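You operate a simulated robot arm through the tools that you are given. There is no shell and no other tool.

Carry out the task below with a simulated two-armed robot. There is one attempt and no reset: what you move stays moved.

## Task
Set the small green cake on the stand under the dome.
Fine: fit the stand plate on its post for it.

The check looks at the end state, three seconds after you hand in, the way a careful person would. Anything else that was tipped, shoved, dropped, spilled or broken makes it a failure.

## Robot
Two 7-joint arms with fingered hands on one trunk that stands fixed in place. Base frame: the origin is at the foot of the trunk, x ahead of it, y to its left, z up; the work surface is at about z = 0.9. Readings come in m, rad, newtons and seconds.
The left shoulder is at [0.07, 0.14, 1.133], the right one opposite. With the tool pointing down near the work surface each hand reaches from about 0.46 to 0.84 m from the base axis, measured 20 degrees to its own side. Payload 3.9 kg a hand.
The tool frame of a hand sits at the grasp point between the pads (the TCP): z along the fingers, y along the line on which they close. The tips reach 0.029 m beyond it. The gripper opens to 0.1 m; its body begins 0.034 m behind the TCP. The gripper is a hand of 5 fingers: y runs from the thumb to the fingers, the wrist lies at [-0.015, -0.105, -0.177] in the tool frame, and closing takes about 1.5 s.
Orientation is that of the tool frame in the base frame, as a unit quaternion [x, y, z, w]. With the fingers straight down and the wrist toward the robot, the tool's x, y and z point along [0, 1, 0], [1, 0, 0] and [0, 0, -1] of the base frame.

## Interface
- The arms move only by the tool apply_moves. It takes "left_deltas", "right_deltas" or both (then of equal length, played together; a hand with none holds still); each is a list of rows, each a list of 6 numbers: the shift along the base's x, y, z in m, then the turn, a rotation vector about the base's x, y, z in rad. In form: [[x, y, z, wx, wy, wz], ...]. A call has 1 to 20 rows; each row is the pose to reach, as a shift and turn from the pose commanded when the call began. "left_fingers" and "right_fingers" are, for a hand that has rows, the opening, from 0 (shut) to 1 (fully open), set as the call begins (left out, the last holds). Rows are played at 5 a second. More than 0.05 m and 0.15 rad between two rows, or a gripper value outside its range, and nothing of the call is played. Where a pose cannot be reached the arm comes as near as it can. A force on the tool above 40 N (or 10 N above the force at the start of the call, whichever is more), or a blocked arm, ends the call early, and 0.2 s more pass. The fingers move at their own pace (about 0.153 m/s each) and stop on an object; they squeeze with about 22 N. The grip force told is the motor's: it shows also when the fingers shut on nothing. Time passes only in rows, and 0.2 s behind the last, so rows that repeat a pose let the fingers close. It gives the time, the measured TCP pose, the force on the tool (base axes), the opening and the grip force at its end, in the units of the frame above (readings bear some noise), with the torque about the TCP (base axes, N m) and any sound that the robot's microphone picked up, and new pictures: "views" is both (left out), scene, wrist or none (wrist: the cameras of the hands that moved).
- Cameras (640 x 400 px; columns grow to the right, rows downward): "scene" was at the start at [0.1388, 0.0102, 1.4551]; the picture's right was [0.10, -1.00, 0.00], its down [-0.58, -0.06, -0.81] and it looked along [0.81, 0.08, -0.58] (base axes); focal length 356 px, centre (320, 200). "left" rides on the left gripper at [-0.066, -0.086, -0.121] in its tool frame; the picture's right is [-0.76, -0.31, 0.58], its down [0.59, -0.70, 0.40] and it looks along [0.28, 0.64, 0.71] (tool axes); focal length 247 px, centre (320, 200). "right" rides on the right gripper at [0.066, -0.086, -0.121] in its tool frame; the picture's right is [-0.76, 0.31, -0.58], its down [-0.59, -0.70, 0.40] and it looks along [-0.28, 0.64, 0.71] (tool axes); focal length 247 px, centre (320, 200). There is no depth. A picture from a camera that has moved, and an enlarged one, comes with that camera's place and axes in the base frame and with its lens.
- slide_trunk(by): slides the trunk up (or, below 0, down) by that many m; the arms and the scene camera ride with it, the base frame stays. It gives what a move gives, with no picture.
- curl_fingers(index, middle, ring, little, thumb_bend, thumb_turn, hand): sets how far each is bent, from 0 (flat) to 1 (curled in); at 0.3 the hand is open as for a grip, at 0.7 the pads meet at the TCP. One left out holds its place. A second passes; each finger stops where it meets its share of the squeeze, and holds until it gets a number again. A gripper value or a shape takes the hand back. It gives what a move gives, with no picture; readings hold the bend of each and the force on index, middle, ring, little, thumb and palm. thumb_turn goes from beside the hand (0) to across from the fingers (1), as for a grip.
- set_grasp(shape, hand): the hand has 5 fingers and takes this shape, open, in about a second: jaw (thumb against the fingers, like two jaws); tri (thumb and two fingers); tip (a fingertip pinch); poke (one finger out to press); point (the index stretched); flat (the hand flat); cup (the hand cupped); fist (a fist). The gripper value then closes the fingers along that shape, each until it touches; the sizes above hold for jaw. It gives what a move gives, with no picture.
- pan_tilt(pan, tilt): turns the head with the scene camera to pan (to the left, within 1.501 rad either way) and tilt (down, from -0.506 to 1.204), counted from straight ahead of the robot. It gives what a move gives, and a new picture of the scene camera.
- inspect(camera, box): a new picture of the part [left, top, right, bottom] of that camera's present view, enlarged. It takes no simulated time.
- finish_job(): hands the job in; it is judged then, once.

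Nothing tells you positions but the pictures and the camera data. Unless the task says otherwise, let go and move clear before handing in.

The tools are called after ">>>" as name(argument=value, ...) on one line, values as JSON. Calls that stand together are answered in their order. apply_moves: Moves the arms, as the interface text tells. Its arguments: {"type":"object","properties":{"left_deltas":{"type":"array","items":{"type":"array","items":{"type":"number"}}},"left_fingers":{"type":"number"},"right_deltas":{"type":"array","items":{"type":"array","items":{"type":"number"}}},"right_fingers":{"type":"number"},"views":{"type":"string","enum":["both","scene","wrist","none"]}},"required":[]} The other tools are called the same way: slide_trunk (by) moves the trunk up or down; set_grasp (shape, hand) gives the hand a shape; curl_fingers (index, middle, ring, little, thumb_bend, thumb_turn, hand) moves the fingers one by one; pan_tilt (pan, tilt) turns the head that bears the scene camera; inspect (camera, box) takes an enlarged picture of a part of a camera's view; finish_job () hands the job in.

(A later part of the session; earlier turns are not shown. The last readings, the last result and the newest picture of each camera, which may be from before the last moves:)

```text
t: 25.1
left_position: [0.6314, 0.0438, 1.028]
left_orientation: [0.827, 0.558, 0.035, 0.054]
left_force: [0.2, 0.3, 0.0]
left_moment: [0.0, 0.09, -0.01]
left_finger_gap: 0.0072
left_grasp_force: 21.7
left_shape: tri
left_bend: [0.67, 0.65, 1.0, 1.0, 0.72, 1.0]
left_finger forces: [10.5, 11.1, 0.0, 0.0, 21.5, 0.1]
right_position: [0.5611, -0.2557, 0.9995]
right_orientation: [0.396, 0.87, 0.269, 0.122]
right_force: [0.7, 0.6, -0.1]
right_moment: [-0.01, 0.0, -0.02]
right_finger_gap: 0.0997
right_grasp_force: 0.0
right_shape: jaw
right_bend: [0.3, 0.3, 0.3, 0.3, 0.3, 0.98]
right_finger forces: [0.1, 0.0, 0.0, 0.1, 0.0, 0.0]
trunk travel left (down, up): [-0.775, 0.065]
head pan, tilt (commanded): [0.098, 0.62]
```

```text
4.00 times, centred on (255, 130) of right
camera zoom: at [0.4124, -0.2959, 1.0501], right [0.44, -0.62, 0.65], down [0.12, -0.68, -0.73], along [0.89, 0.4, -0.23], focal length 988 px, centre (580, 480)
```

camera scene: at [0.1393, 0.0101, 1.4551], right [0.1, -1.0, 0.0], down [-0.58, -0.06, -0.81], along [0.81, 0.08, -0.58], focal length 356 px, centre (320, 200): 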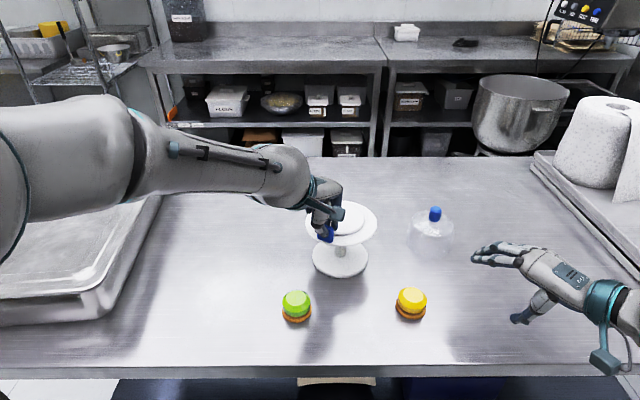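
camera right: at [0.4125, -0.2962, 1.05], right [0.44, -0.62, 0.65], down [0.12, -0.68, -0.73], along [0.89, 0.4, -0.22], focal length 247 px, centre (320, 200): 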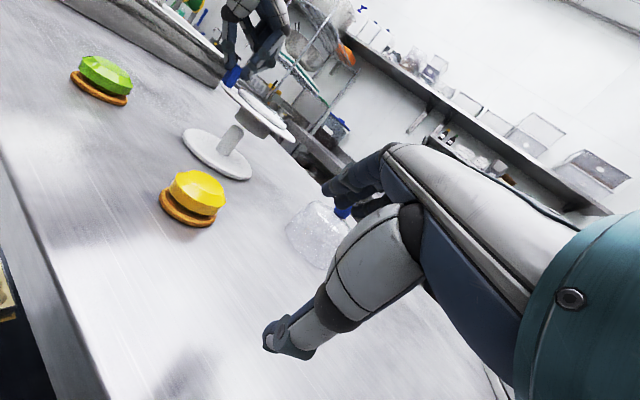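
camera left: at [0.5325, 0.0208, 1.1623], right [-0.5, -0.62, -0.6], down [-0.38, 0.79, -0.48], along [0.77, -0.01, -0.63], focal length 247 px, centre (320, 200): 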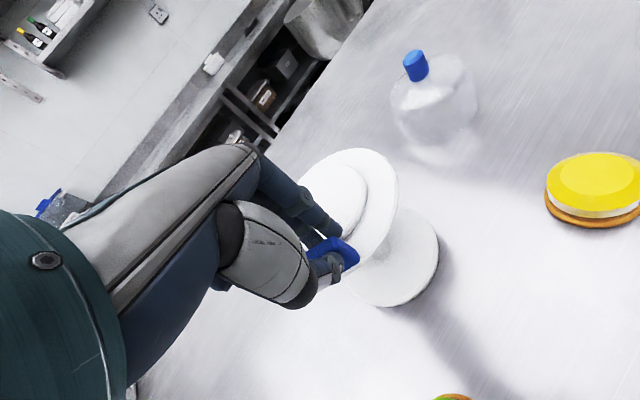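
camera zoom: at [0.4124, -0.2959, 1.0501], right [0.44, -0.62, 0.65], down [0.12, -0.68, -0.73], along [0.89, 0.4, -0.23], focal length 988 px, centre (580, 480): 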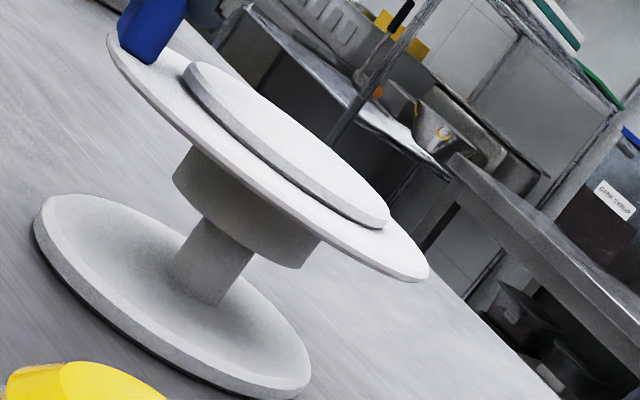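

About 16 mm are engaged and the hand still feels no resistance. I'll go down further, watching for the seating force.

>>> apply_moves(left_deltas=[[0, 0, -0.001, 0, 0, 0], [0, 0, -0.002, 0, 0, 0], [0, 0, -0.003, 0, 0, 0], [0, 0, -0.004, 0, 0, 0]], views="none")

>>> inspect(camera="right", box=[210, 80, 300, 180])

```text
t: 26.1
left_position: [0.6306, 0.0428, 1.0231]
left_orientation: [0.827, 0.558, 0.036, 0.054]
left_force: [0.0, -0.4, -1.6]
left_moment: [0.05, 0.08, -0.02]
left_finger_gap: 0.0072
left_grasp_force: 22.2
left_shape: tri
left_bend: [0.67, 0.65, 1.0, 1.0, 0.72, 1.0]
left_finger forces: [10.6, 10.9, 0.0, 0.0, 21.4, 0.0]
right_position: [0.5611, -0.2555, 0.9991]
right_orientation: [0.395, 0.87, 0.269, 0.122]
right_force: [-0.5, -0.3, 0.1]
right_moment: [-0.02, 0.03, -0.03]
right_finger_gap: 0.0996
right_grasp_force: 0.1
right_shape: jaw
right_bend: [0.3, 0.3, 0.3, 0.3, 0.3, 0.98]
right_finger forces: [0.1, 0.0, 0.0, 0.0, 0.0, 0.0]
trunk travel left (down, up): [-0.775, 0.065]
head pan, tilt (commanded): [0.098, 0.62]
```

```text
4.00 times, centred on (255, 130) of right
camera zoom: at [0.4124, -0.296, 1.0501], right [0.44, -0.62, 0.65], down [0.12, -0.68, -0.73], along [0.89, 0.4, -0.23], focal length 988 px, centre (580, 480)
```

zoom: 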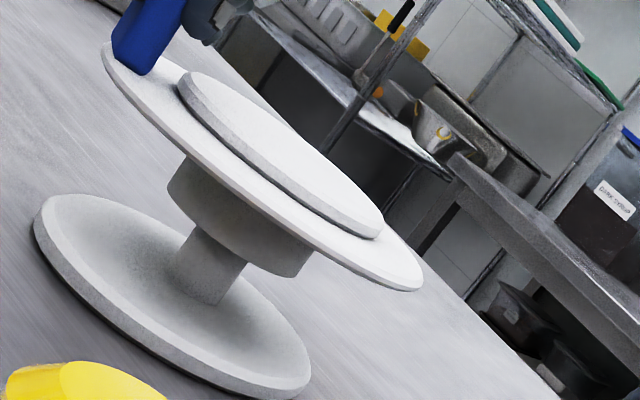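

About 20 mm are engaged without resistance. I'll keep going 4 mm at a time.

>>> apply_moves(left_deltas=[[0, 0, -0.001, 0, 0, 0], [0, 0, -0.002, 0, 0, 0], [0, 0, -0.003, 0, 0, 0], [0, 0, -0.004, 0, 0, 0]], views="none")

>>> inspect(camera="right", box=[210, 80, 300, 180])

```text
t: 27.1
left_position: [0.6314, 0.0429, 1.0194]
left_orientation: [0.827, 0.558, 0.036, 0.055]
left_force: [-0.2, 1.0, -1.0]
left_moment: [0.01, 0.08, -0.01]
left_finger_gap: 0.007
left_grasp_force: 21.8
left_shape: tri
left_bend: [0.67, 0.65, 1.0, 1.0, 0.72, 1.0]
left_finger forces: [10.5, 11.0, 0.1, 0.1, 21.3, 0.0]
right_position: [0.5601, -0.2539, 0.9995]
right_orientation: [0.395, 0.87, 0.27, 0.122]
right_force: [-0.3, 0.0, -0.5]
right_moment: [-0.02, -0.03, 0.0]
right_finger_gap: 0.0999
right_grasp_force: 0.0
right_shape: jaw
right_bend: [0.3, 0.3, 0.3, 0.3, 0.3, 0.98]
right_finger forces: [0.0, 0.0, 0.0, 0.0, 0.0, 0.0]
trunk travel left (down, up): [-0.775, 0.065]
head pan, tilt (commanded): [0.098, 0.62]
```

```text
4.00 times, centred on (255, 130) of right
camera zoom: at [0.4123, -0.2959, 1.0502], right [0.44, -0.62, 0.65], down [0.12, -0.68, -0.73], along [0.89, 0.4, -0.23], focal length 988 px, centre (580, 480)
```

zoom: 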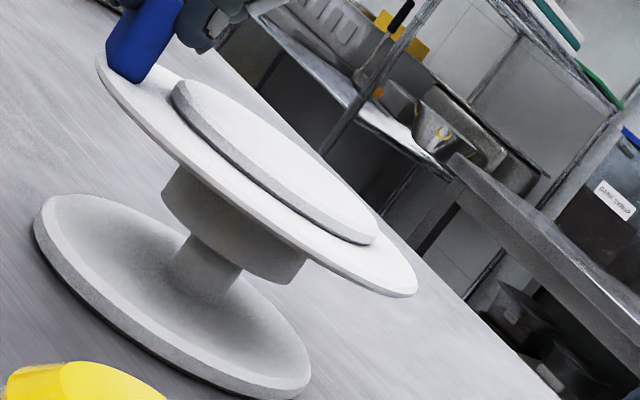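

24 mm are engaged and there is still no seating force; I'll continue downward.

>>> apply_moves(left_deltas=[[0, 0, -0.001, 0, 0, 0], [0, 0, -0.002, 0, 0, 0], [0, 0, -0.003, 0, 0, 0], [0, 0, -0.004, 0, 0, 0]], views="none")

>>> inspect(camera="right", box=[210, 80, 300, 180])

```text
t: 28.1
left_position: [0.6322, 0.0423, 1.0168]
left_orientation: [0.827, 0.558, 0.037, 0.055]
left_force: [-1.2, -0.3, 2.1]
left_moment: [0.03, 0.03, -0.02]
left_finger_gap: 0.007
left_grasp_force: 21.8
left_shape: tri
left_bend: [0.67, 0.65, 1.0, 1.0, 0.72, 1.0]
left_finger forces: [10.3, 11.2, 0.1, 0.1, 22.5, 0.0]
right_position: [0.5599, -0.255, 1.0003]
right_orientation: [0.396, 0.869, 0.269, 0.123]
right_force: [-0.4, -0.8, -0.2]
right_moment: [0.02, -0.01, 0.01]
right_finger_gap: 0.0998
right_grasp_force: 0.1
right_shape: jaw
right_bend: [0.3, 0.3, 0.3, 0.3, 0.3, 0.98]
right_finger forces: [0.0, 0.0, 0.1, 0.0, 0.0, 0.0]
trunk travel left (down, up): [-0.775, 0.065]
head pan, tilt (commanded): [0.098, 0.62]
```

```text
4.00 times, centred on (255, 130) of right
camera zoom: at [0.4118, -0.296, 1.0504], right [0.44, -0.62, 0.65], down [0.12, -0.68, -0.73], along [0.89, 0.4, -0.23], focal length 988 px, centre (580, 480)
```

zoom: 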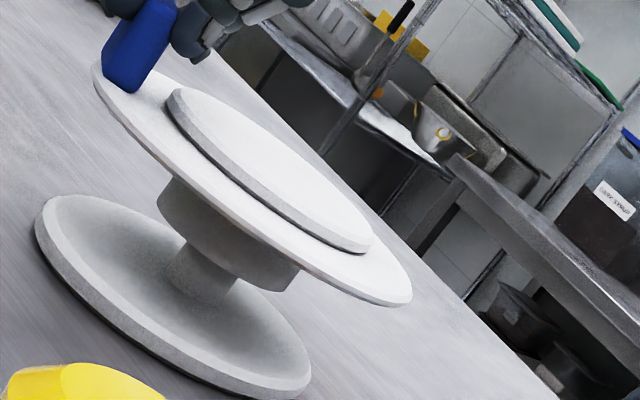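

The force changed by about +3.5 N, which means the plate is seating on the post. I'll press 1.5 mm more to confirm.

>>> apply_moves(left_deltas=[[0, 0, -0.0008, 0, 0, 0], [0, 0, -0.0015, 0, 0, 0], [0, 0, -0.0015, 0, 0, 0]], views="scene")

>>> inspect(camera="right", box=[210, 80, 300, 180])

>>> inspect(camera="scene", box=[290, 190, 390, 285])

```text
t: 28.9
left_position: [0.6314, 0.0431, 1.0152]
left_orientation: [0.828, 0.558, 0.037, 0.055]
left_force: [1.2, -0.7, 7.6]
left_moment: [0.01, 0.03, 0.01]
left_finger_gap: 0.0074
left_grasp_force: 22.2
left_shape: tri
left_bend: [0.67, 0.65, 1.0, 1.0, 0.72, 1.0]
left_finger forces: [11.6, 12.3, 0.0, 0.0, 23.1, 0.0]
right_position: [0.5594, -0.256, 0.9995]
right_orientation: [0.395, 0.87, 0.269, 0.122]
right_force: [-0.3, -0.3, -0.5]
right_moment: [-0.04, 0.03, 0.0]
right_finger_gap: 0.0996
right_grasp_force: 0.1
right_shape: jaw
right_bend: [0.3, 0.3, 0.3, 0.3, 0.3, 0.98]
right_finger forces: [0.1, 0.1, 0.0, 0.0, 0.0, 0.0]
trunk travel left (down, up): [-0.775, 0.065]
head pan, tilt (commanded): [0.098, 0.62]
camera scene: at [0.1376, 0.01, 1.4553], right [0.1, -1.0, 0.0], down [-0.58, -0.06, -0.81], along [0.81, 0.08, -0.58], focal length 356 px, centre (320, 200)
```

scene: 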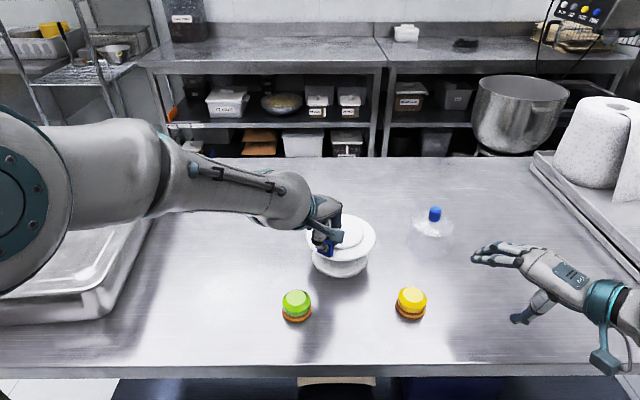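

```text
4.00 times, centred on (255, 130) of right
camera zoom: at [0.4113, -0.2961, 1.0506], right [0.44, -0.62, 0.65], down [0.12, -0.68, -0.73], along [0.89, 0.4, -0.23], focal length 988 px, centre (580, 480)
```

zoom: 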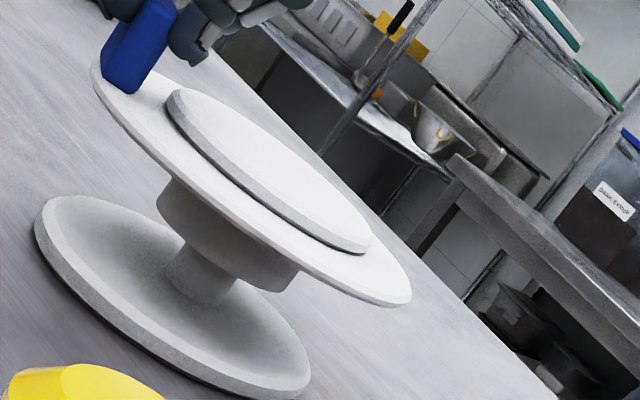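

```text
4.21 times, centred on (340, 238) of scene
camera zoom: at [0.1376, 0.01, 1.4553], right [0.1, -1.0, 0.0], down [-0.58, -0.06, -0.81], along [0.81, 0.08, -0.58], focal length 1497 px, centre (236, 42)
```

zoom: 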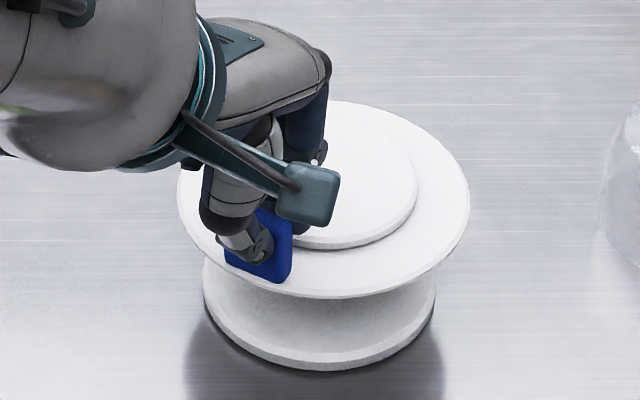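

It's seated: the force rises to 7.6 N and the plate no longer moves. I'll unload that force slightly and then open the fingers.

>>> apply_moves(left_deltas=[[0, 0, 0.001, 0, 0, 0], [0, 0, 0.002, 0, 0, 0]], views="none")

>>> apply_moves(left_deltas=[[0, 0, 0, 0, 0, 0], [0, 0, 0, 0, 0, 0], [0, 0, 0, 0, 0, 0], [0, 0, 0, 0, 0, 0]], left_fingers=0.3)

>>> inspect(camera="right", box=[210, 80, 300, 180])

>>> inspect(camera="scene", box=[290, 190, 390, 285])

```text
t: 29.5
left_position: [0.6307, 0.0423, 1.0164]
left_orientation: [0.827, 0.559, 0.036, 0.055]
left_force: [-0.1, 0.4, 3.1]
left_moment: [0.03, 0.0, 0.0]
left_finger_gap: 0.0073
left_grasp_force: 22.2
left_shape: tri
left_bend: [0.67, 0.65, 1.0, 1.0, 0.72, 1.0]
left_finger forces: [10.8, 11.6, 0.0, 0.1, 23.0, 0.1]
right_position: [0.5591, -0.2541, 1.0002]
right_orientation: [0.395, 0.869, 0.27, 0.123]
right_force: [0.0, -0.3, 0.5]
right_moment: [0.01, 0.0, 0.0]
right_finger_gap: 0.0998
right_grasp_force: 0.0
right_shape: jaw
right_bend: [0.3, 0.3, 0.3, 0.3, 0.3, 0.98]
right_finger forces: [0.0, 0.0, 0.0, 0.0, 0.0, 0.0]
trunk travel left (down, up): [-0.775, 0.065]
head pan, tilt (commanded): [0.098, 0.62]
```

```text
t: 30.5
left_position: [0.6318, 0.0428, 1.0172]
left_orientation: [0.827, 0.558, 0.036, 0.055]
left_force: [0.3, 0.4, 0.2]
left_moment: [0.0, -0.01, 0.01]
left_finger_gap: 0.0297
left_grasp_force: 0.0
left_shape: tri
left_bend: [0.75, 0.52, 0.99, 0.99, 0.46, 1.0]
left_finger forces: [0.1, 0.1, 0.0, 0.0, 0.0, 0.0]
right_position: [0.5609, -0.2553, 0.9996]
right_orientation: [0.395, 0.87, 0.269, 0.122]
right_force: [0.1, -0.2, -1.3]
right_moment: [-0.01, -0.02, -0.02]
right_finger_gap: 0.1001
right_grasp_force: 0.1
right_shape: jaw
right_bend: [0.3, 0.3, 0.3, 0.3, 0.3, 0.98]
right_finger forces: [0.1, 0.0, 0.1, 0.0, 0.0, 0.0]
trunk travel left (down, up): [-0.775, 0.065]
head pan, tilt (commanded): [0.098, 0.62]
camera scene: at [0.139, 0.0101, 1.4551], right [0.1, -1.0, 0.0], down [-0.58, -0.06, -0.81], along [0.81, 0.08, -0.58], focal length 356 px, centre (320, 200)
camera left: at [0.5135, 0.0198, 1.1257], right [-0.5, -0.62, -0.61], down [-0.38, 0.79, -0.49], along [0.78, -0.01, -0.62], focal length 247 px, centre (320, 200)
```

scene: 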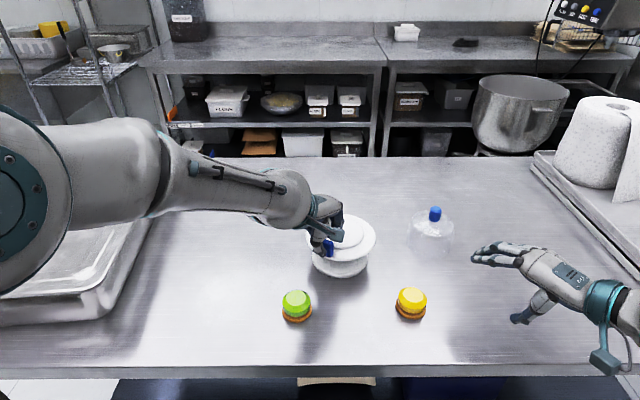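
left: 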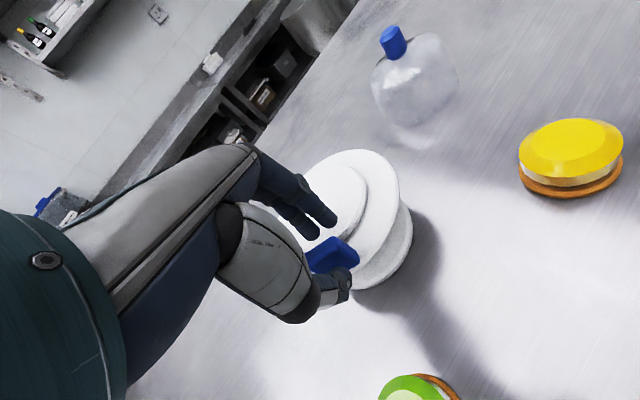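

```text
4.00 times, centred on (255, 130) of right
camera zoom: at [0.4123, -0.296, 1.0502], right [0.44, -0.62, 0.65], down [0.12, -0.68, -0.73], along [0.89, 0.4, -0.23], focal length 988 px, centre (580, 480)
```

zoom: 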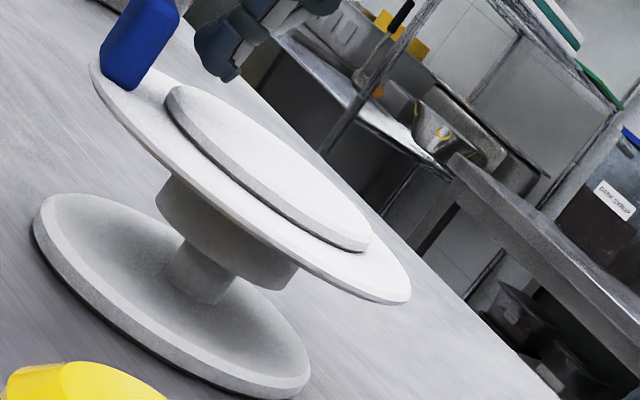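

```text
4.21 times, centred on (340, 238) of scene
camera zoom: at [0.139, 0.0101, 1.4551], right [0.1, -1.0, 0.0], down [-0.58, -0.06, -0.81], along [0.81, 0.08, -0.58], focal length 1497 px, centre (236, 42)
```

zoom: 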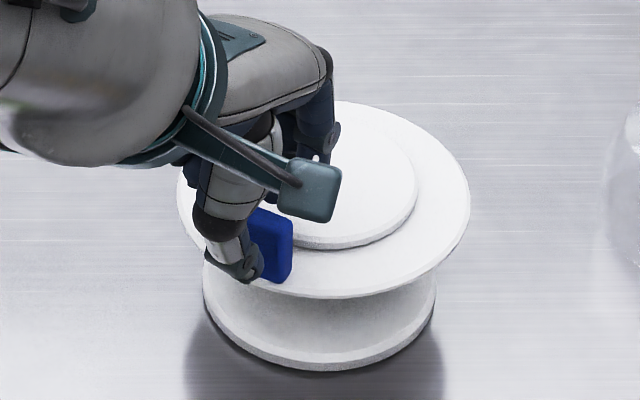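

The plate stays in place and level with the fingers open. I'll raise the left hand straight up and look at the stand on its own.

>>> apply_moves(left_deltas=[[0, 0, 0.015, 0, 0, 0], [0, 0, 0.03, 0, 0, 0], [0, 0, 0.06, 0, 0, 0], [0, 0, 0.09, 0, 0, 0], [-0.03, 0.03, 0.12, 0, 0.05, 0.05], [-0.06, 0.06, 0.13, 0.02, 0.12, 0.1]])

>>> inspect(camera="scene", box=[290, 200, 390, 285])

>>> inspect(camera="right", box=[190, 60, 310, 180])

```text
refused: row 5 steps farther than a row can; nothing moved
```

```text
4.71 times, centred on (340, 242) of scene
camera zoom: at [0.139, 0.0101, 1.4551], right [0.1, -1.0, 0.0], down [-0.58, -0.06, -0.81], along [0.81, 0.08, -0.58], focal length 1673 px, centre (226, 0)
```

zoom: 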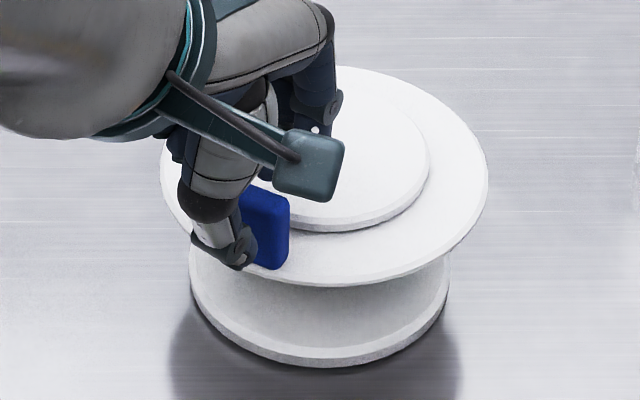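

```text
3.33 times, centred on (250, 120) of right
camera zoom: at [0.4123, -0.296, 1.0502], right [0.44, -0.62, 0.65], down [0.12, -0.68, -0.73], along [0.89, 0.4, -0.23], focal length 823 px, centre (553, 467)
```

zoom: 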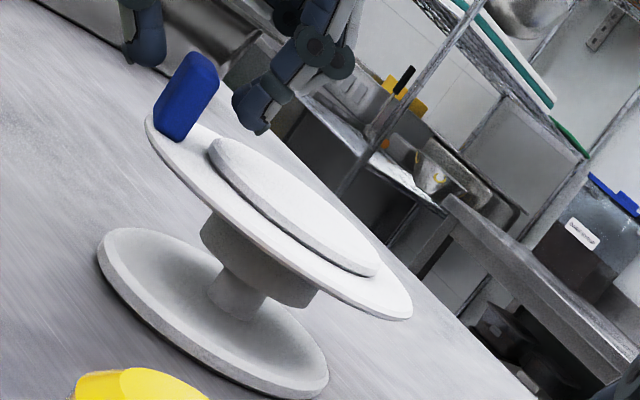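

One row was too large and nothing moved. I'll repeat the retreat with smaller steps, straight up first.

>>> apply_moves(left_deltas=[[0, 0, 0.01, 0, 0, 0], [0, 0, 0.025, 0, 0, 0], [0, 0, 0.05, 0, 0, 0], [0, 0, 0.085, 0, 0, 0], [-0.015, 0.02, 0.11, 0, 0.05, 0.05], [-0.03, 0.04, 0.12, 0.02, 0.1, 0.1]])

>>> inspect(camera="scene", box=[290, 200, 390, 285])

>>> inspect(camera="right", box=[190, 60, 310, 180])

```text
t: 31.9
left_position: [0.5999, 0.0824, 1.1363]
left_orientation: [0.8, 0.6, 0.004, 0.016]
left_force: [0.2, 0.6, 0.6]
left_moment: [0.02, -0.02, -0.02]
left_finger_gap: 0.0297
left_grasp_force: 0.1
left_shape: tri
left_bend: [0.75, 0.52, 0.99, 0.99, 0.46, 1.0]
left_finger forces: [0.1, 0.0, 0.0, 0.0, 0.0, 0.0]
right_position: [0.5596, -0.2541, 0.9998]
right_orientation: [0.396, 0.87, 0.268, 0.122]
right_force: [-0.3, -0.1, 0.3]
right_moment: [0.02, 0.04, -0.01]
right_finger_gap: 0.0999
right_grasp_force: 0.0
right_shape: jaw
right_bend: [0.3, 0.3, 0.3, 0.3, 0.3, 0.98]
right_finger forces: [0.0, 0.0, 0.1, 0.1, 0.1, 0.0]
trunk travel left (down, up): [-0.775, 0.065]
head pan, tilt (commanded): [0.098, 0.62]
camera scene: at [0.138, 0.0103, 1.4552], right [0.1, -1.0, 0.0], down [-0.58, -0.06, -0.81], along [0.81, 0.08, -0.58], focal length 356 px, centre (320, 200)
camera left: at [0.4957, 0.0455, 1.2571], right [-0.49, -0.65, -0.57], down [-0.5, 0.75, -0.43], along [0.71, 0.08, -0.7], focal length 247 px, centre (320, 200)
```

scene: 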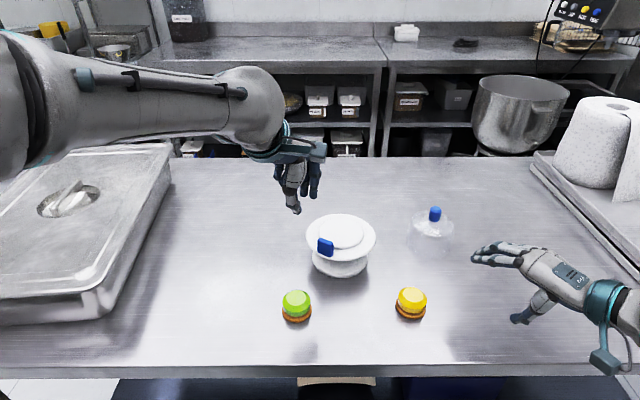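
left: 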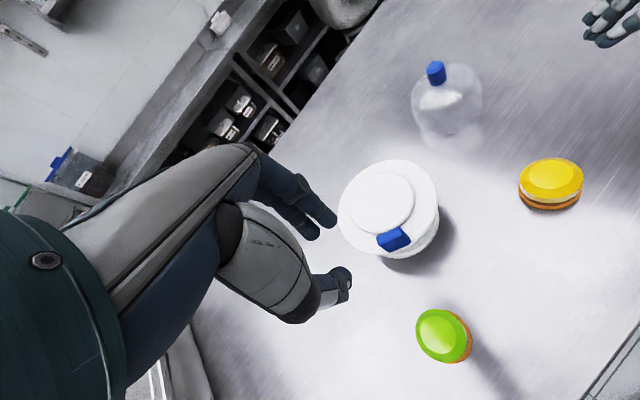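

```text
4.71 times, centred on (340, 242) of scene
camera zoom: at [0.138, 0.0103, 1.4552], right [0.1, -1.0, 0.0], down [-0.58, -0.06, -0.81], along [0.81, 0.08, -0.58], focal length 1673 px, centre (226, 0)
```

zoom: 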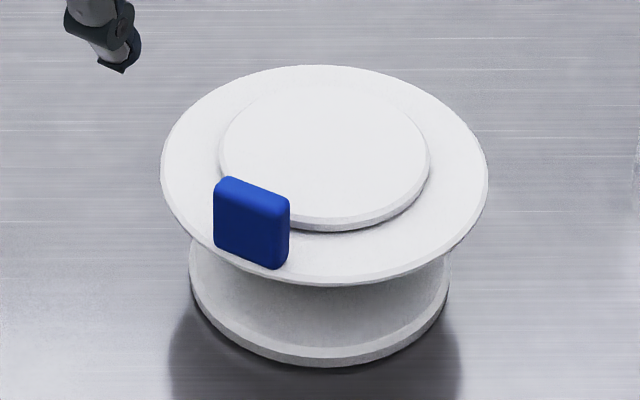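

```text
3.33 times, centred on (250, 120) of right
camera zoom: at [0.4116, -0.2959, 1.0505], right [0.44, -0.62, 0.65], down [0.12, -0.68, -0.73], along [0.89, 0.4, -0.23], focal length 823 px, centre (553, 467)
```

zoom: 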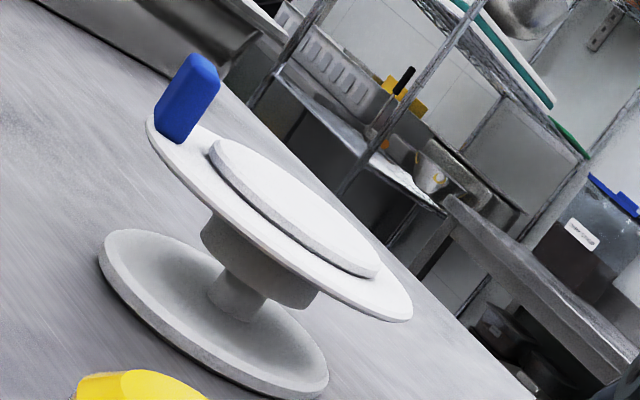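

The stand plate is on its post, level and stable. Next is the green cake; I'll measure it from the right and scene cameras.

>>> inspect(camera="right", box=[60, 40, 150, 120])

>>> inspect(camera="scene", box=[270, 280, 330, 330])

>>> inspect(camera="left", box=[390, 290, 500, 380])

```text
5.00 times, centred on (105, 80) of right
camera zoom: at [0.4116, -0.2959, 1.0505], right [0.44, -0.62, 0.65], down [0.12, -0.68, -0.73], along [0.89, 0.4, -0.23], focal length 1235 px, centre (1395, 800)
```

zoom: 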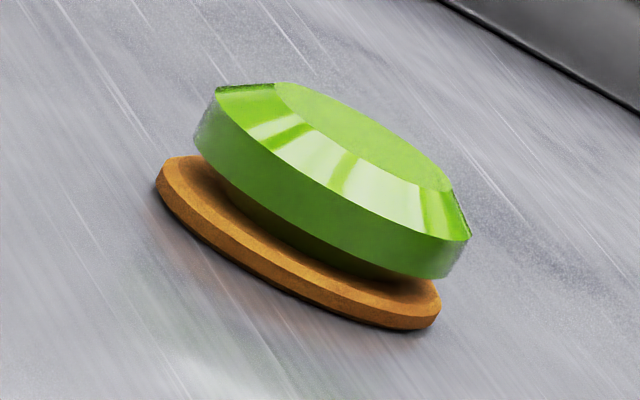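

```text
8.00 times, centred on (300, 305) of scene
camera zoom: at [0.138, 0.0103, 1.4552], right [0.1, -1.0, 0.0], down [-0.58, -0.06, -0.81], along [0.81, 0.08, -0.58], focal length 2844 px, centre (480, -640)
```

zoom: 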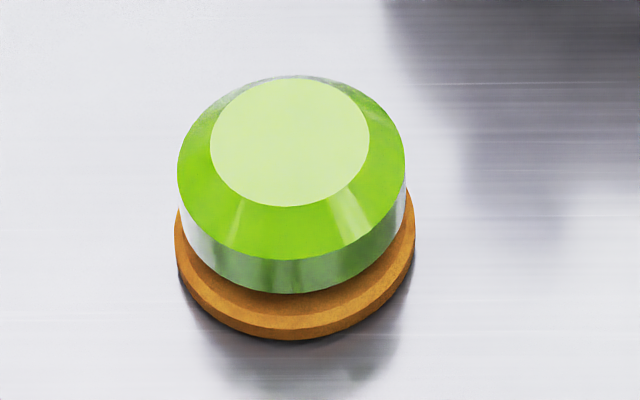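

```text
4.44 times, centred on (445, 335) of left
camera zoom: at [0.4957, 0.0455, 1.2571], right [-0.49, -0.65, -0.57], down [-0.5, 0.75, -0.43], along [0.71, 0.08, -0.7], focal length 1098 px, centre (-236, -400)
```

zoom: 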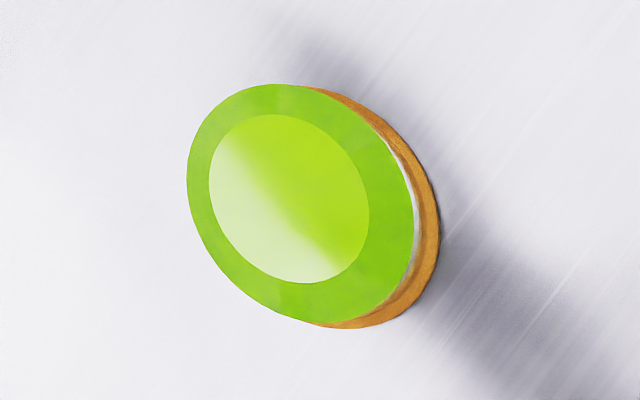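

I place the green cake at about (0.553, 0.094), top near z 0.938, with its widest green band around 0.914–0.927. I'll straighten the left hand, yaw it so the fingers close along y (keeping the thumb clear of the plate's tab later), and hover above the cake.

>>> apply_moves(left_deltas=[[-0.01, 0.005, 0.01, 0.0208, 0.0256, 0]], left_fingers=0.85, views="none")

>>> apply_moves(left_deltas=[[-0.005, 0.001, 0, 0, 0, -0.14], [-0.01, 0.002, 0, 0, 0, -0.28], [-0.015, 0.003, 0, 0, 0, -0.42], [-0.02, 0.004, 0, 0, 0, -0.56], [-0.025, 0.005, -0.01, 0, 0, -0.7], [-0.03, 0.006, -0.03, 0, 0, -0.84], [-0.035, 0.007, -0.05, 0, 0, -0.98], [-0.037, 0.007, -0.07, 0, 0, -1.12], [-0.037, 0.007, -0.085, 0, 0, -1.25], [-0.037, 0.007, -0.095, 0, 0, -1.286]])

>>> inspect(camera="scene", box=[240, 220, 360, 330])

>>> inspect(camera="right", box=[0, 0, 200, 140])

```text
t: 32.3
left_position: [0.5899, 0.0884, 1.1466]
left_orientation: [0.799, 0.601, -0.001, 0.0]
left_force: [-0.5, 0.3, 0.8]
left_moment: [0.0, -0.03, 0.02]
left_finger_gap: 0.0845
left_grasp_force: 0.0
left_shape: tri
left_bend: [0.36, 0.32, 0.99, 0.99, 0.3, 0.98]
left_finger forces: [0.1, 0.1, 0.0, 0.0, 0.0, 0.1]
right_position: [0.5589, -0.2544, 0.9993]
right_orientation: [0.396, 0.87, 0.269, 0.122]
right_force: [-0.5, 0.6, -0.4]
right_moment: [-0.01, 0.01, -0.01]
right_finger_gap: 0.0998
right_grasp_force: 0.0
right_shape: jaw
right_bend: [0.3, 0.3, 0.3, 0.3, 0.3, 0.98]
right_finger forces: [0.0, 0.0, 0.0, 0.0, 0.0, 0.0]
trunk travel left (down, up): [-0.775, 0.065]
head pan, tilt (commanded): [0.098, 0.62]
```

```text
t: 34.5
left_position: [0.5542, 0.0959, 1.0519]
left_orientation: [1.0, 0.0, -0.001, -0.001]
left_force: [0.4, 0.2, 0.2]
left_moment: [0.02, 0.0, -0.04]
left_finger_gap: 0.0848
left_grasp_force: 0.1
left_shape: tri
left_bend: [0.36, 0.32, 0.99, 0.99, 0.3, 0.98]
left_finger forces: [0.0, 0.0, 0.0, 0.0, 0.0, 0.0]
right_position: [0.5594, -0.2555, 0.9998]
right_orientation: [0.395, 0.87, 0.268, 0.122]
right_force: [0.1, 0.8, 0.1]
right_moment: [0.0, 0.01, 0.01]
right_finger_gap: 0.0996
right_grasp_force: 0.0
right_shape: jaw
right_bend: [0.3, 0.3, 0.3, 0.3, 0.3, 0.98]
right_finger forces: [0.0, 0.0, 0.0, 0.1, 0.0, 0.0]
trunk travel left (down, up): [-0.775, 0.065]
head pan, tilt (commanded): [0.098, 0.62]
camera scene: at [0.1388, 0.0101, 1.4551], right [0.1, -1.0, 0.0], down [-0.58, -0.06, -0.81], along [0.81, 0.08, -0.58], focal length 356 px, centre (320, 200)
camera left: at [0.4888, 0.1812, 1.1728], right [-0.76, 0.31, -0.58], down [0.59, 0.7, -0.4], along [0.28, -0.64, -0.71], focal length 247 px, centre (320, 200)
```

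scene: 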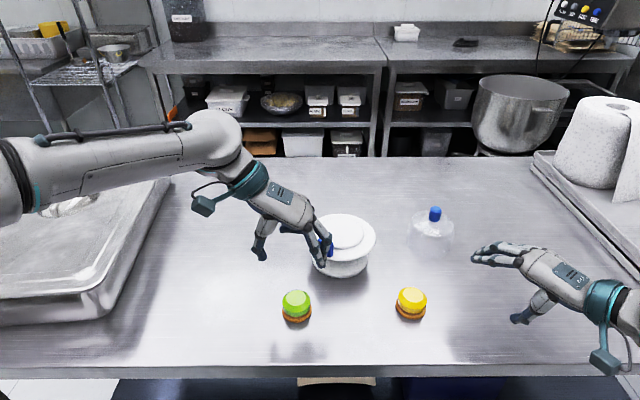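
left: 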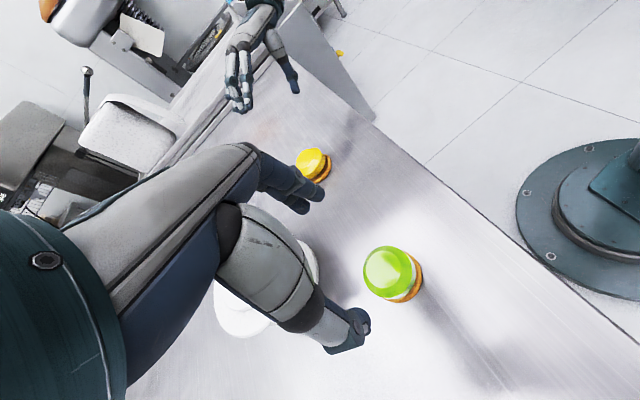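

```text
3.64 times, centred on (300, 275) of scene
camera zoom: at [0.1388, 0.0101, 1.4551], right [0.1, -1.0, 0.0], down [-0.58, -0.06, -0.81], along [0.81, 0.08, -0.58], focal length 1293 px, centre (393, -73)
```

zoom: 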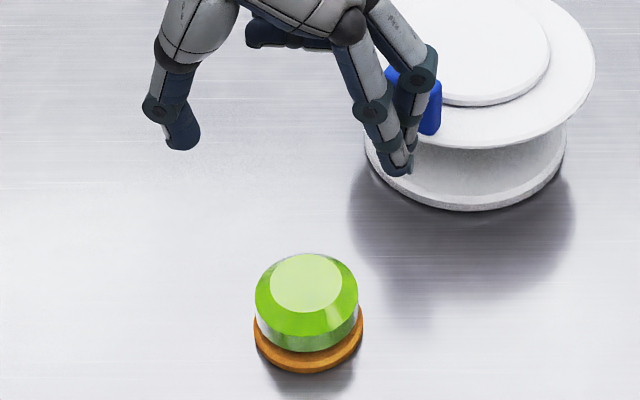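

```text
2.86 times, centred on (100, 70) of right
camera zoom: at [0.4122, -0.296, 1.0502], right [0.44, -0.62, 0.65], down [0.12, -0.68, -0.73], along [0.89, 0.4, -0.23], focal length 706 px, centre (949, 571)
```

zoom: 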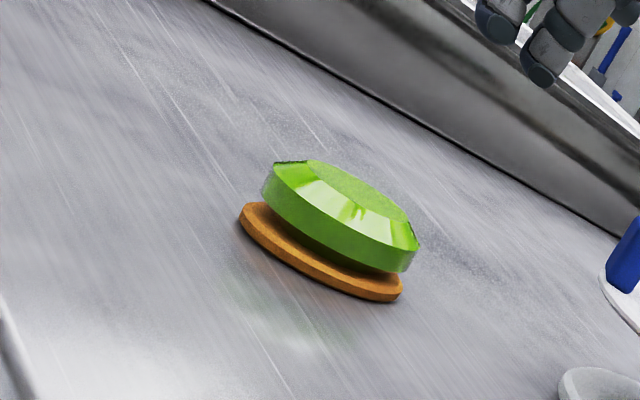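

The open hand straddles the cake and its tips are about 0.028 m below the TCP. I'll descend to TCP z ≈ 0.938 so the tips stop just above the table.

>>> apply_moves(left_deltas=[[-0.001, -0.002, -0.03, 0, 0, 0], [-0.001, -0.002, -0.06, 0, 0, 0], [-0.001, -0.002, -0.09, 0, 0, 0], [-0.001, -0.002, -0.105, 0, 0, 0], [-0.001, -0.002, -0.114, 0, 0, 0]])

>>> inspect(camera="scene", box=[240, 250, 360, 340])

>>> inspect(camera="right", box=[20, 0, 200, 130])

```text
t: 35.7
left_position: [0.5542, 0.0949, 0.9356]
left_orientation: [1.0, 0.0, -0.001, -0.001]
left_force: [0.3, 0.0, -1.1]
left_moment: [-0.03, -0.01, 0.0]
left_finger_gap: 0.0846
left_grasp_force: 0.0
left_shape: tri
left_bend: [0.36, 0.32, 0.99, 0.99, 0.3, 0.98]
left_finger forces: [0.0, 0.1, 0.1, 0.0, 0.0, 0.0]
right_position: [0.5597, -0.2549, 0.9991]
right_orientation: [0.395, 0.87, 0.27, 0.122]
right_force: [-0.6, -0.6, -0.2]
right_moment: [0.01, -0.02, 0.0]
right_finger_gap: 0.0996
right_grasp_force: 0.1
right_shape: jaw
right_bend: [0.3, 0.3, 0.3, 0.3, 0.3, 0.98]
right_finger forces: [0.1, 0.0, 0.1, 0.0, 0.0, 0.1]
trunk travel left (down, up): [-0.775, 0.065]
head pan, tilt (commanded): [0.098, 0.62]
camera scene: at [0.139, 0.0102, 1.4551], right [0.1, -1.0, 0.0], down [-0.58, -0.06, -0.81], along [0.81, 0.08, -0.58], focal length 356 px, centre (320, 200)
camera left: at [0.4887, 0.1797, 1.0581], right [-0.76, 0.31, -0.58], down [0.59, 0.7, -0.4], along [0.28, -0.64, -0.71], focal length 247 px, centre (320, 200)
```

scene: 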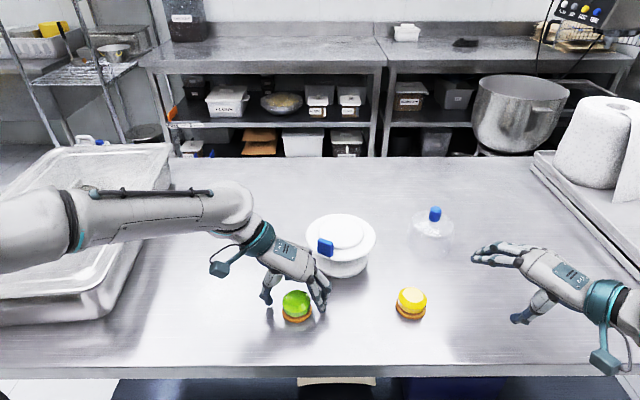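
left: 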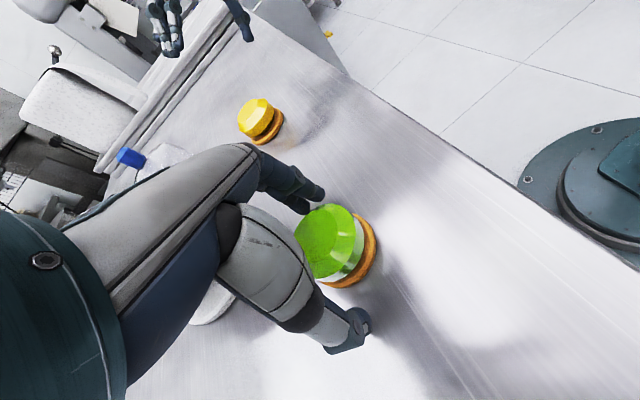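

```text
4.44 times, centred on (300, 295) of scene
camera zoom: at [0.139, 0.0102, 1.4551], right [0.1, -1.0, 0.0], down [-0.58, -0.06, -0.81], along [0.81, 0.08, -0.58], focal length 1580 px, centre (409, -222)
```

zoom: 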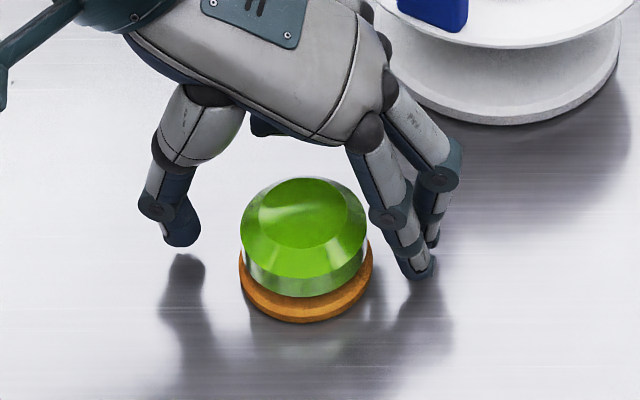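

```text
3.08 times, centred on (110, 65) of right
camera zoom: at [0.4123, -0.2959, 1.0502], right [0.44, -0.62, 0.65], down [0.12, -0.68, -0.73], along [0.89, 0.4, -0.23], focal length 760 px, centre (966, 615)
```

zoom: 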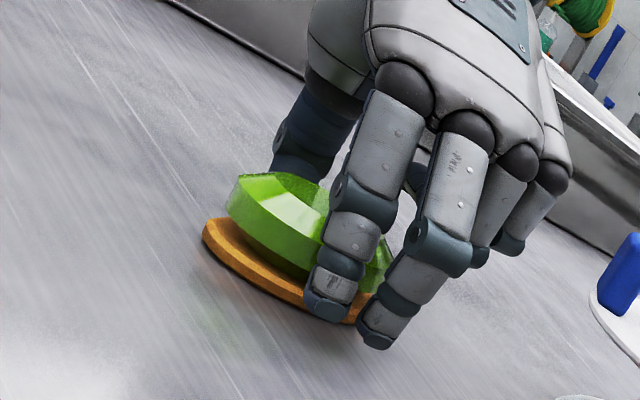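

The fingers and thumb bracket the cake well, just above the table. I'll shift 2 mm back in x and close the grip.

>>> apply_moves(left_deltas=[[-0.002, -0.001, 0.001, 0, 0, 0]], views="none")

>>> apply_moves(left_deltas=[[0, 0, 0, 0, 0, 0], [0, 0, 0, 0, 0, 0], [0, 0, 0, 0, 0, 0], [0, 0, 0, 0, 0, 0], [0, 0, 0, 0, 0, 0], [0, 0, 0, 0, 0, 0]], left_fingers=0.0)

>>> inspect(camera="scene", box=[240, 250, 360, 340])

>>> inspect(camera="right", box=[20, 0, 200, 130])

```text
t: 36.1
left_position: [0.5515, 0.0931, 0.9373]
left_orientation: [1.0, 0.0, -0.001, -0.001]
left_force: [0.1, 0.2, -0.5]
left_moment: [-0.03, -0.02, 0.02]
left_finger_gap: 0.0847
left_grasp_force: 0.0
left_shape: tri
left_bend: [0.36, 0.32, 0.99, 0.99, 0.3, 0.98]
left_finger forces: [0.1, 0.0, 0.0, 0.0, 0.0, 0.1]
right_position: [0.5592, -0.2544, 0.9991]
right_orientation: [0.394, 0.87, 0.27, 0.122]
right_force: [-0.4, 0.3, 0.1]
right_moment: [-0.03, -0.04, 0.01]
right_finger_gap: 0.0996
right_grasp_force: 0.0
right_shape: jaw
right_bend: [0.3, 0.3, 0.3, 0.3, 0.3, 0.98]
right_finger forces: [0.0, 0.1, 0.0, 0.0, 0.0, 0.0]
trunk travel left (down, up): [-0.775, 0.065]
head pan, tilt (commanded): [0.098, 0.62]
```

```text
t: 37.5
left_position: [0.5519, 0.0936, 0.9381]
left_orientation: [1.0, 0.001, -0.002, -0.001]
left_force: [0.0, 0.3, -0.5]
left_moment: [0.03, 0.03, -0.02]
left_finger_gap: 0.0434
left_grasp_force: 21.9
left_shape: tri
left_bend: [0.42, 0.47, 1.0, 1.0, 0.38, 1.0]
left_finger forces: [10.1, 9.4, 0.0, 0.0, 19.5, 0.0]
right_position: [0.56, -0.2543, 0.9986]
right_orientation: [0.395, 0.87, 0.268, 0.122]
right_force: [0.3, 0.0, 0.5]
right_moment: [0.0, 0.01, -0.01]
right_finger_gap: 0.0998
right_grasp_force: 0.0
right_shape: jaw
right_bend: [0.3, 0.3, 0.3, 0.3, 0.3, 0.98]
right_finger forces: [0.1, 0.0, 0.0, 0.1, 0.1, 0.0]
trunk travel left (down, up): [-0.775, 0.065]
head pan, tilt (commanded): [0.098, 0.62]
camera scene: at [0.1389, 0.0102, 1.4551], right [0.1, -1.0, 0.0], down [-0.58, -0.06, -0.81], along [0.81, 0.08, -0.58], focal length 356 px, centre (320, 200)
camera left: at [0.4863, 0.1783, 1.0594], right [-0.76, 0.31, -0.58], down [0.59, 0.7, -0.4], along [0.28, -0.64, -0.71], focal length 247 px, centre (320, 200)
```

scene: 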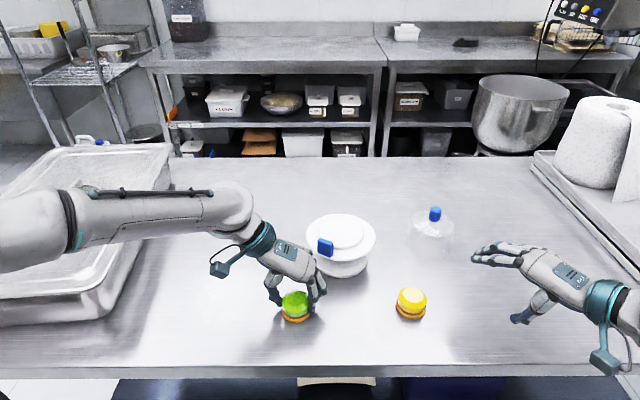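
left: 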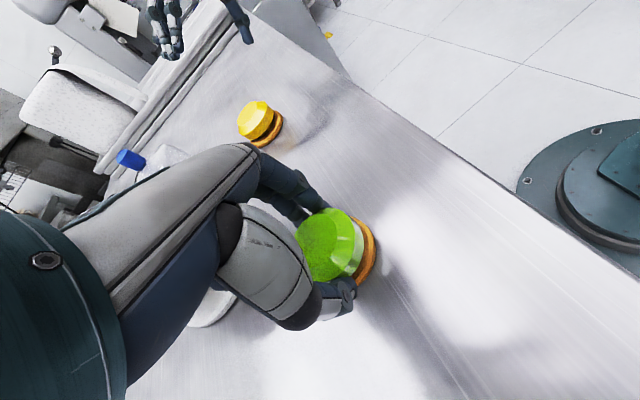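

```text
4.44 times, centred on (300, 295) of scene
camera zoom: at [0.1389, 0.0102, 1.4551], right [0.1, -1.0, 0.0], down [-0.58, -0.06, -0.81], along [0.81, 0.08, -0.58], focal length 1580 px, centre (409, -222)
```

zoom: 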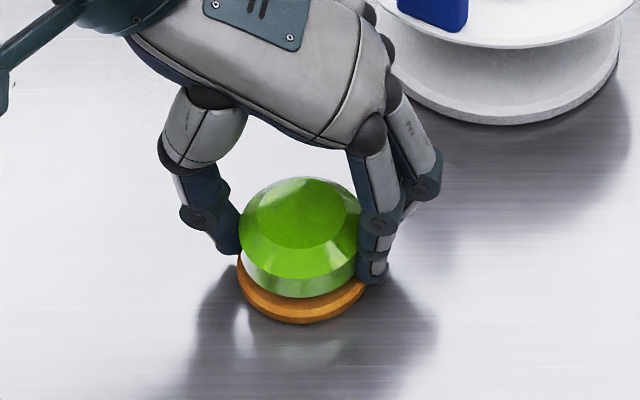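

```text
3.08 times, centred on (110, 65) of right
camera zoom: at [0.4123, -0.2959, 1.0502], right [0.44, -0.62, 0.65], down [0.12, -0.68, -0.73], along [0.89, 0.4, -0.23], focal length 760 px, centre (966, 615)
```

zoom: 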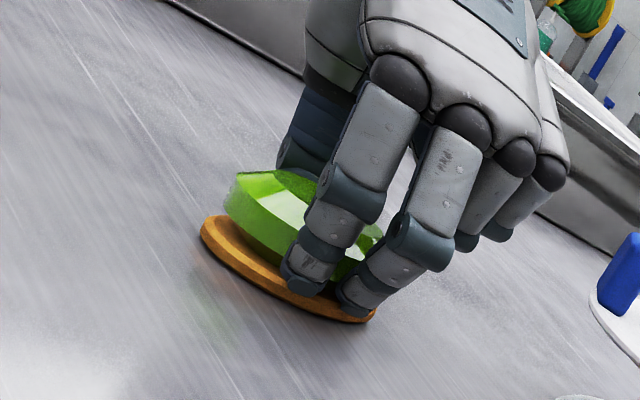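

The cake is held evenly by index, middle and thumb. I'll lift 2 cm and check it hangs straight.

>>> apply_moves(left_deltas=[[0, 0, 0.005, 0, 0, 0], [0, 0, 0.012, 0, 0, 0], [0, 0, 0.02, 0, 0, 0], [0, 0, 0.02, 0, 0, 0]])

>>> inspect(camera="scene", box=[240, 250, 360, 340])

>>> inspect(camera="right", box=[20, 0, 200, 130])

```text
t: 38.5
left_position: [0.5512, 0.0927, 0.958]
left_orientation: [1.0, 0.001, -0.001, -0.001]
left_force: [0.0, 0.5, -1.3]
left_moment: [0.03, 0.0, -0.01]
left_finger_gap: 0.0435
left_grasp_force: 22.1
left_shape: tri
left_bend: [0.42, 0.47, 1.0, 1.0, 0.38, 1.0]
left_finger forces: [10.1, 9.5, 0.1, 0.1, 19.6, 0.0]
right_position: [0.5602, -0.2545, 0.9986]
right_orientation: [0.396, 0.869, 0.269, 0.122]
right_force: [-0.2, -0.4, 1.1]
right_moment: [-0.04, 0.01, 0.0]
right_finger_gap: 0.0998
right_grasp_force: 0.1
right_shape: jaw
right_bend: [0.3, 0.3, 0.3, 0.3, 0.3, 0.98]
right_finger forces: [0.0, 0.0, 0.1, 0.0, 0.0, 0.0]
trunk travel left (down, up): [-0.775, 0.065]
head pan, tilt (commanded): [0.098, 0.62]
camera scene: at [0.139, 0.0102, 1.4551], right [0.1, -1.0, 0.0], down [-0.58, -0.06, -0.81], along [0.81, 0.08, -0.58], focal length 356 px, centre (320, 200)
camera left: at [0.486, 0.1777, 1.0803], right [-0.76, 0.31, -0.57], down [0.59, 0.7, -0.4], along [0.28, -0.64, -0.71], focal length 247 px, centre (320, 200)
```

scene: 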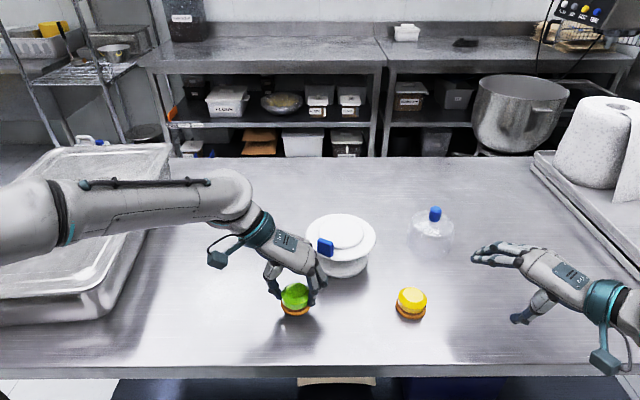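
left: 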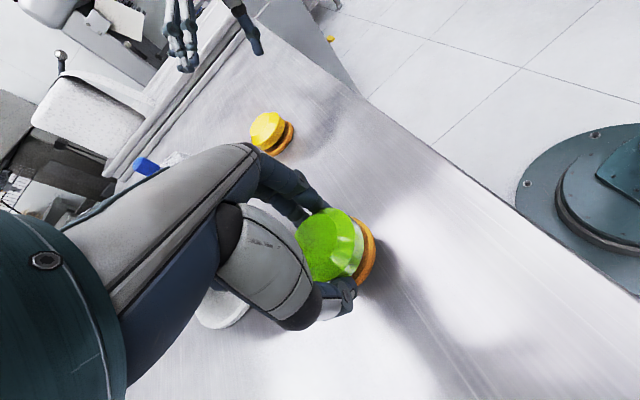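

```text
4.44 times, centred on (300, 295) of scene
camera zoom: at [0.139, 0.0102, 1.4551], right [0.1, -1.0, 0.0], down [-0.58, -0.06, -0.81], along [0.81, 0.08, -0.58], focal length 1580 px, centre (409, -222)
```

zoom: 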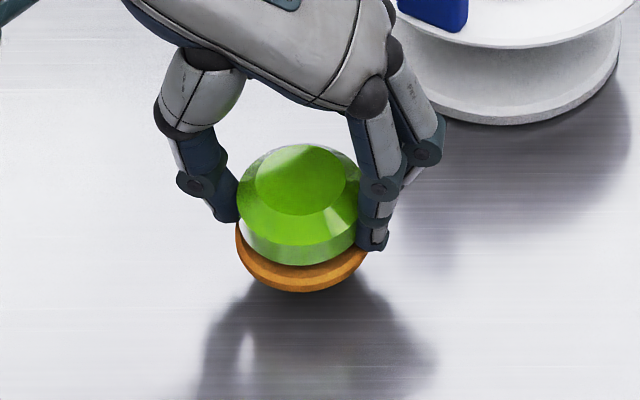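

```text
3.08 times, centred on (110, 65) of right
camera zoom: at [0.4123, -0.2959, 1.0502], right [0.44, -0.62, 0.65], down [0.12, -0.68, -0.73], along [0.89, 0.4, -0.23], focal length 760 px, centre (966, 615)
```

zoom: 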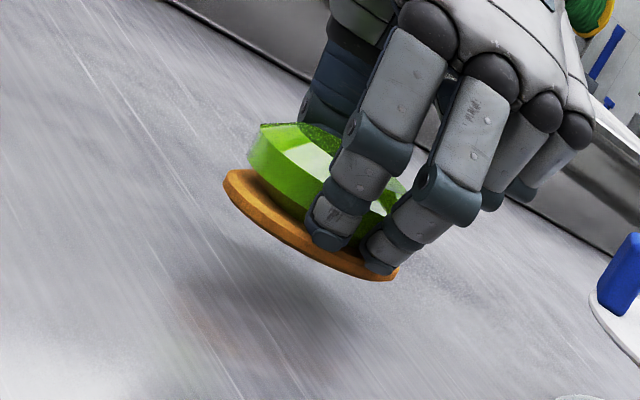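

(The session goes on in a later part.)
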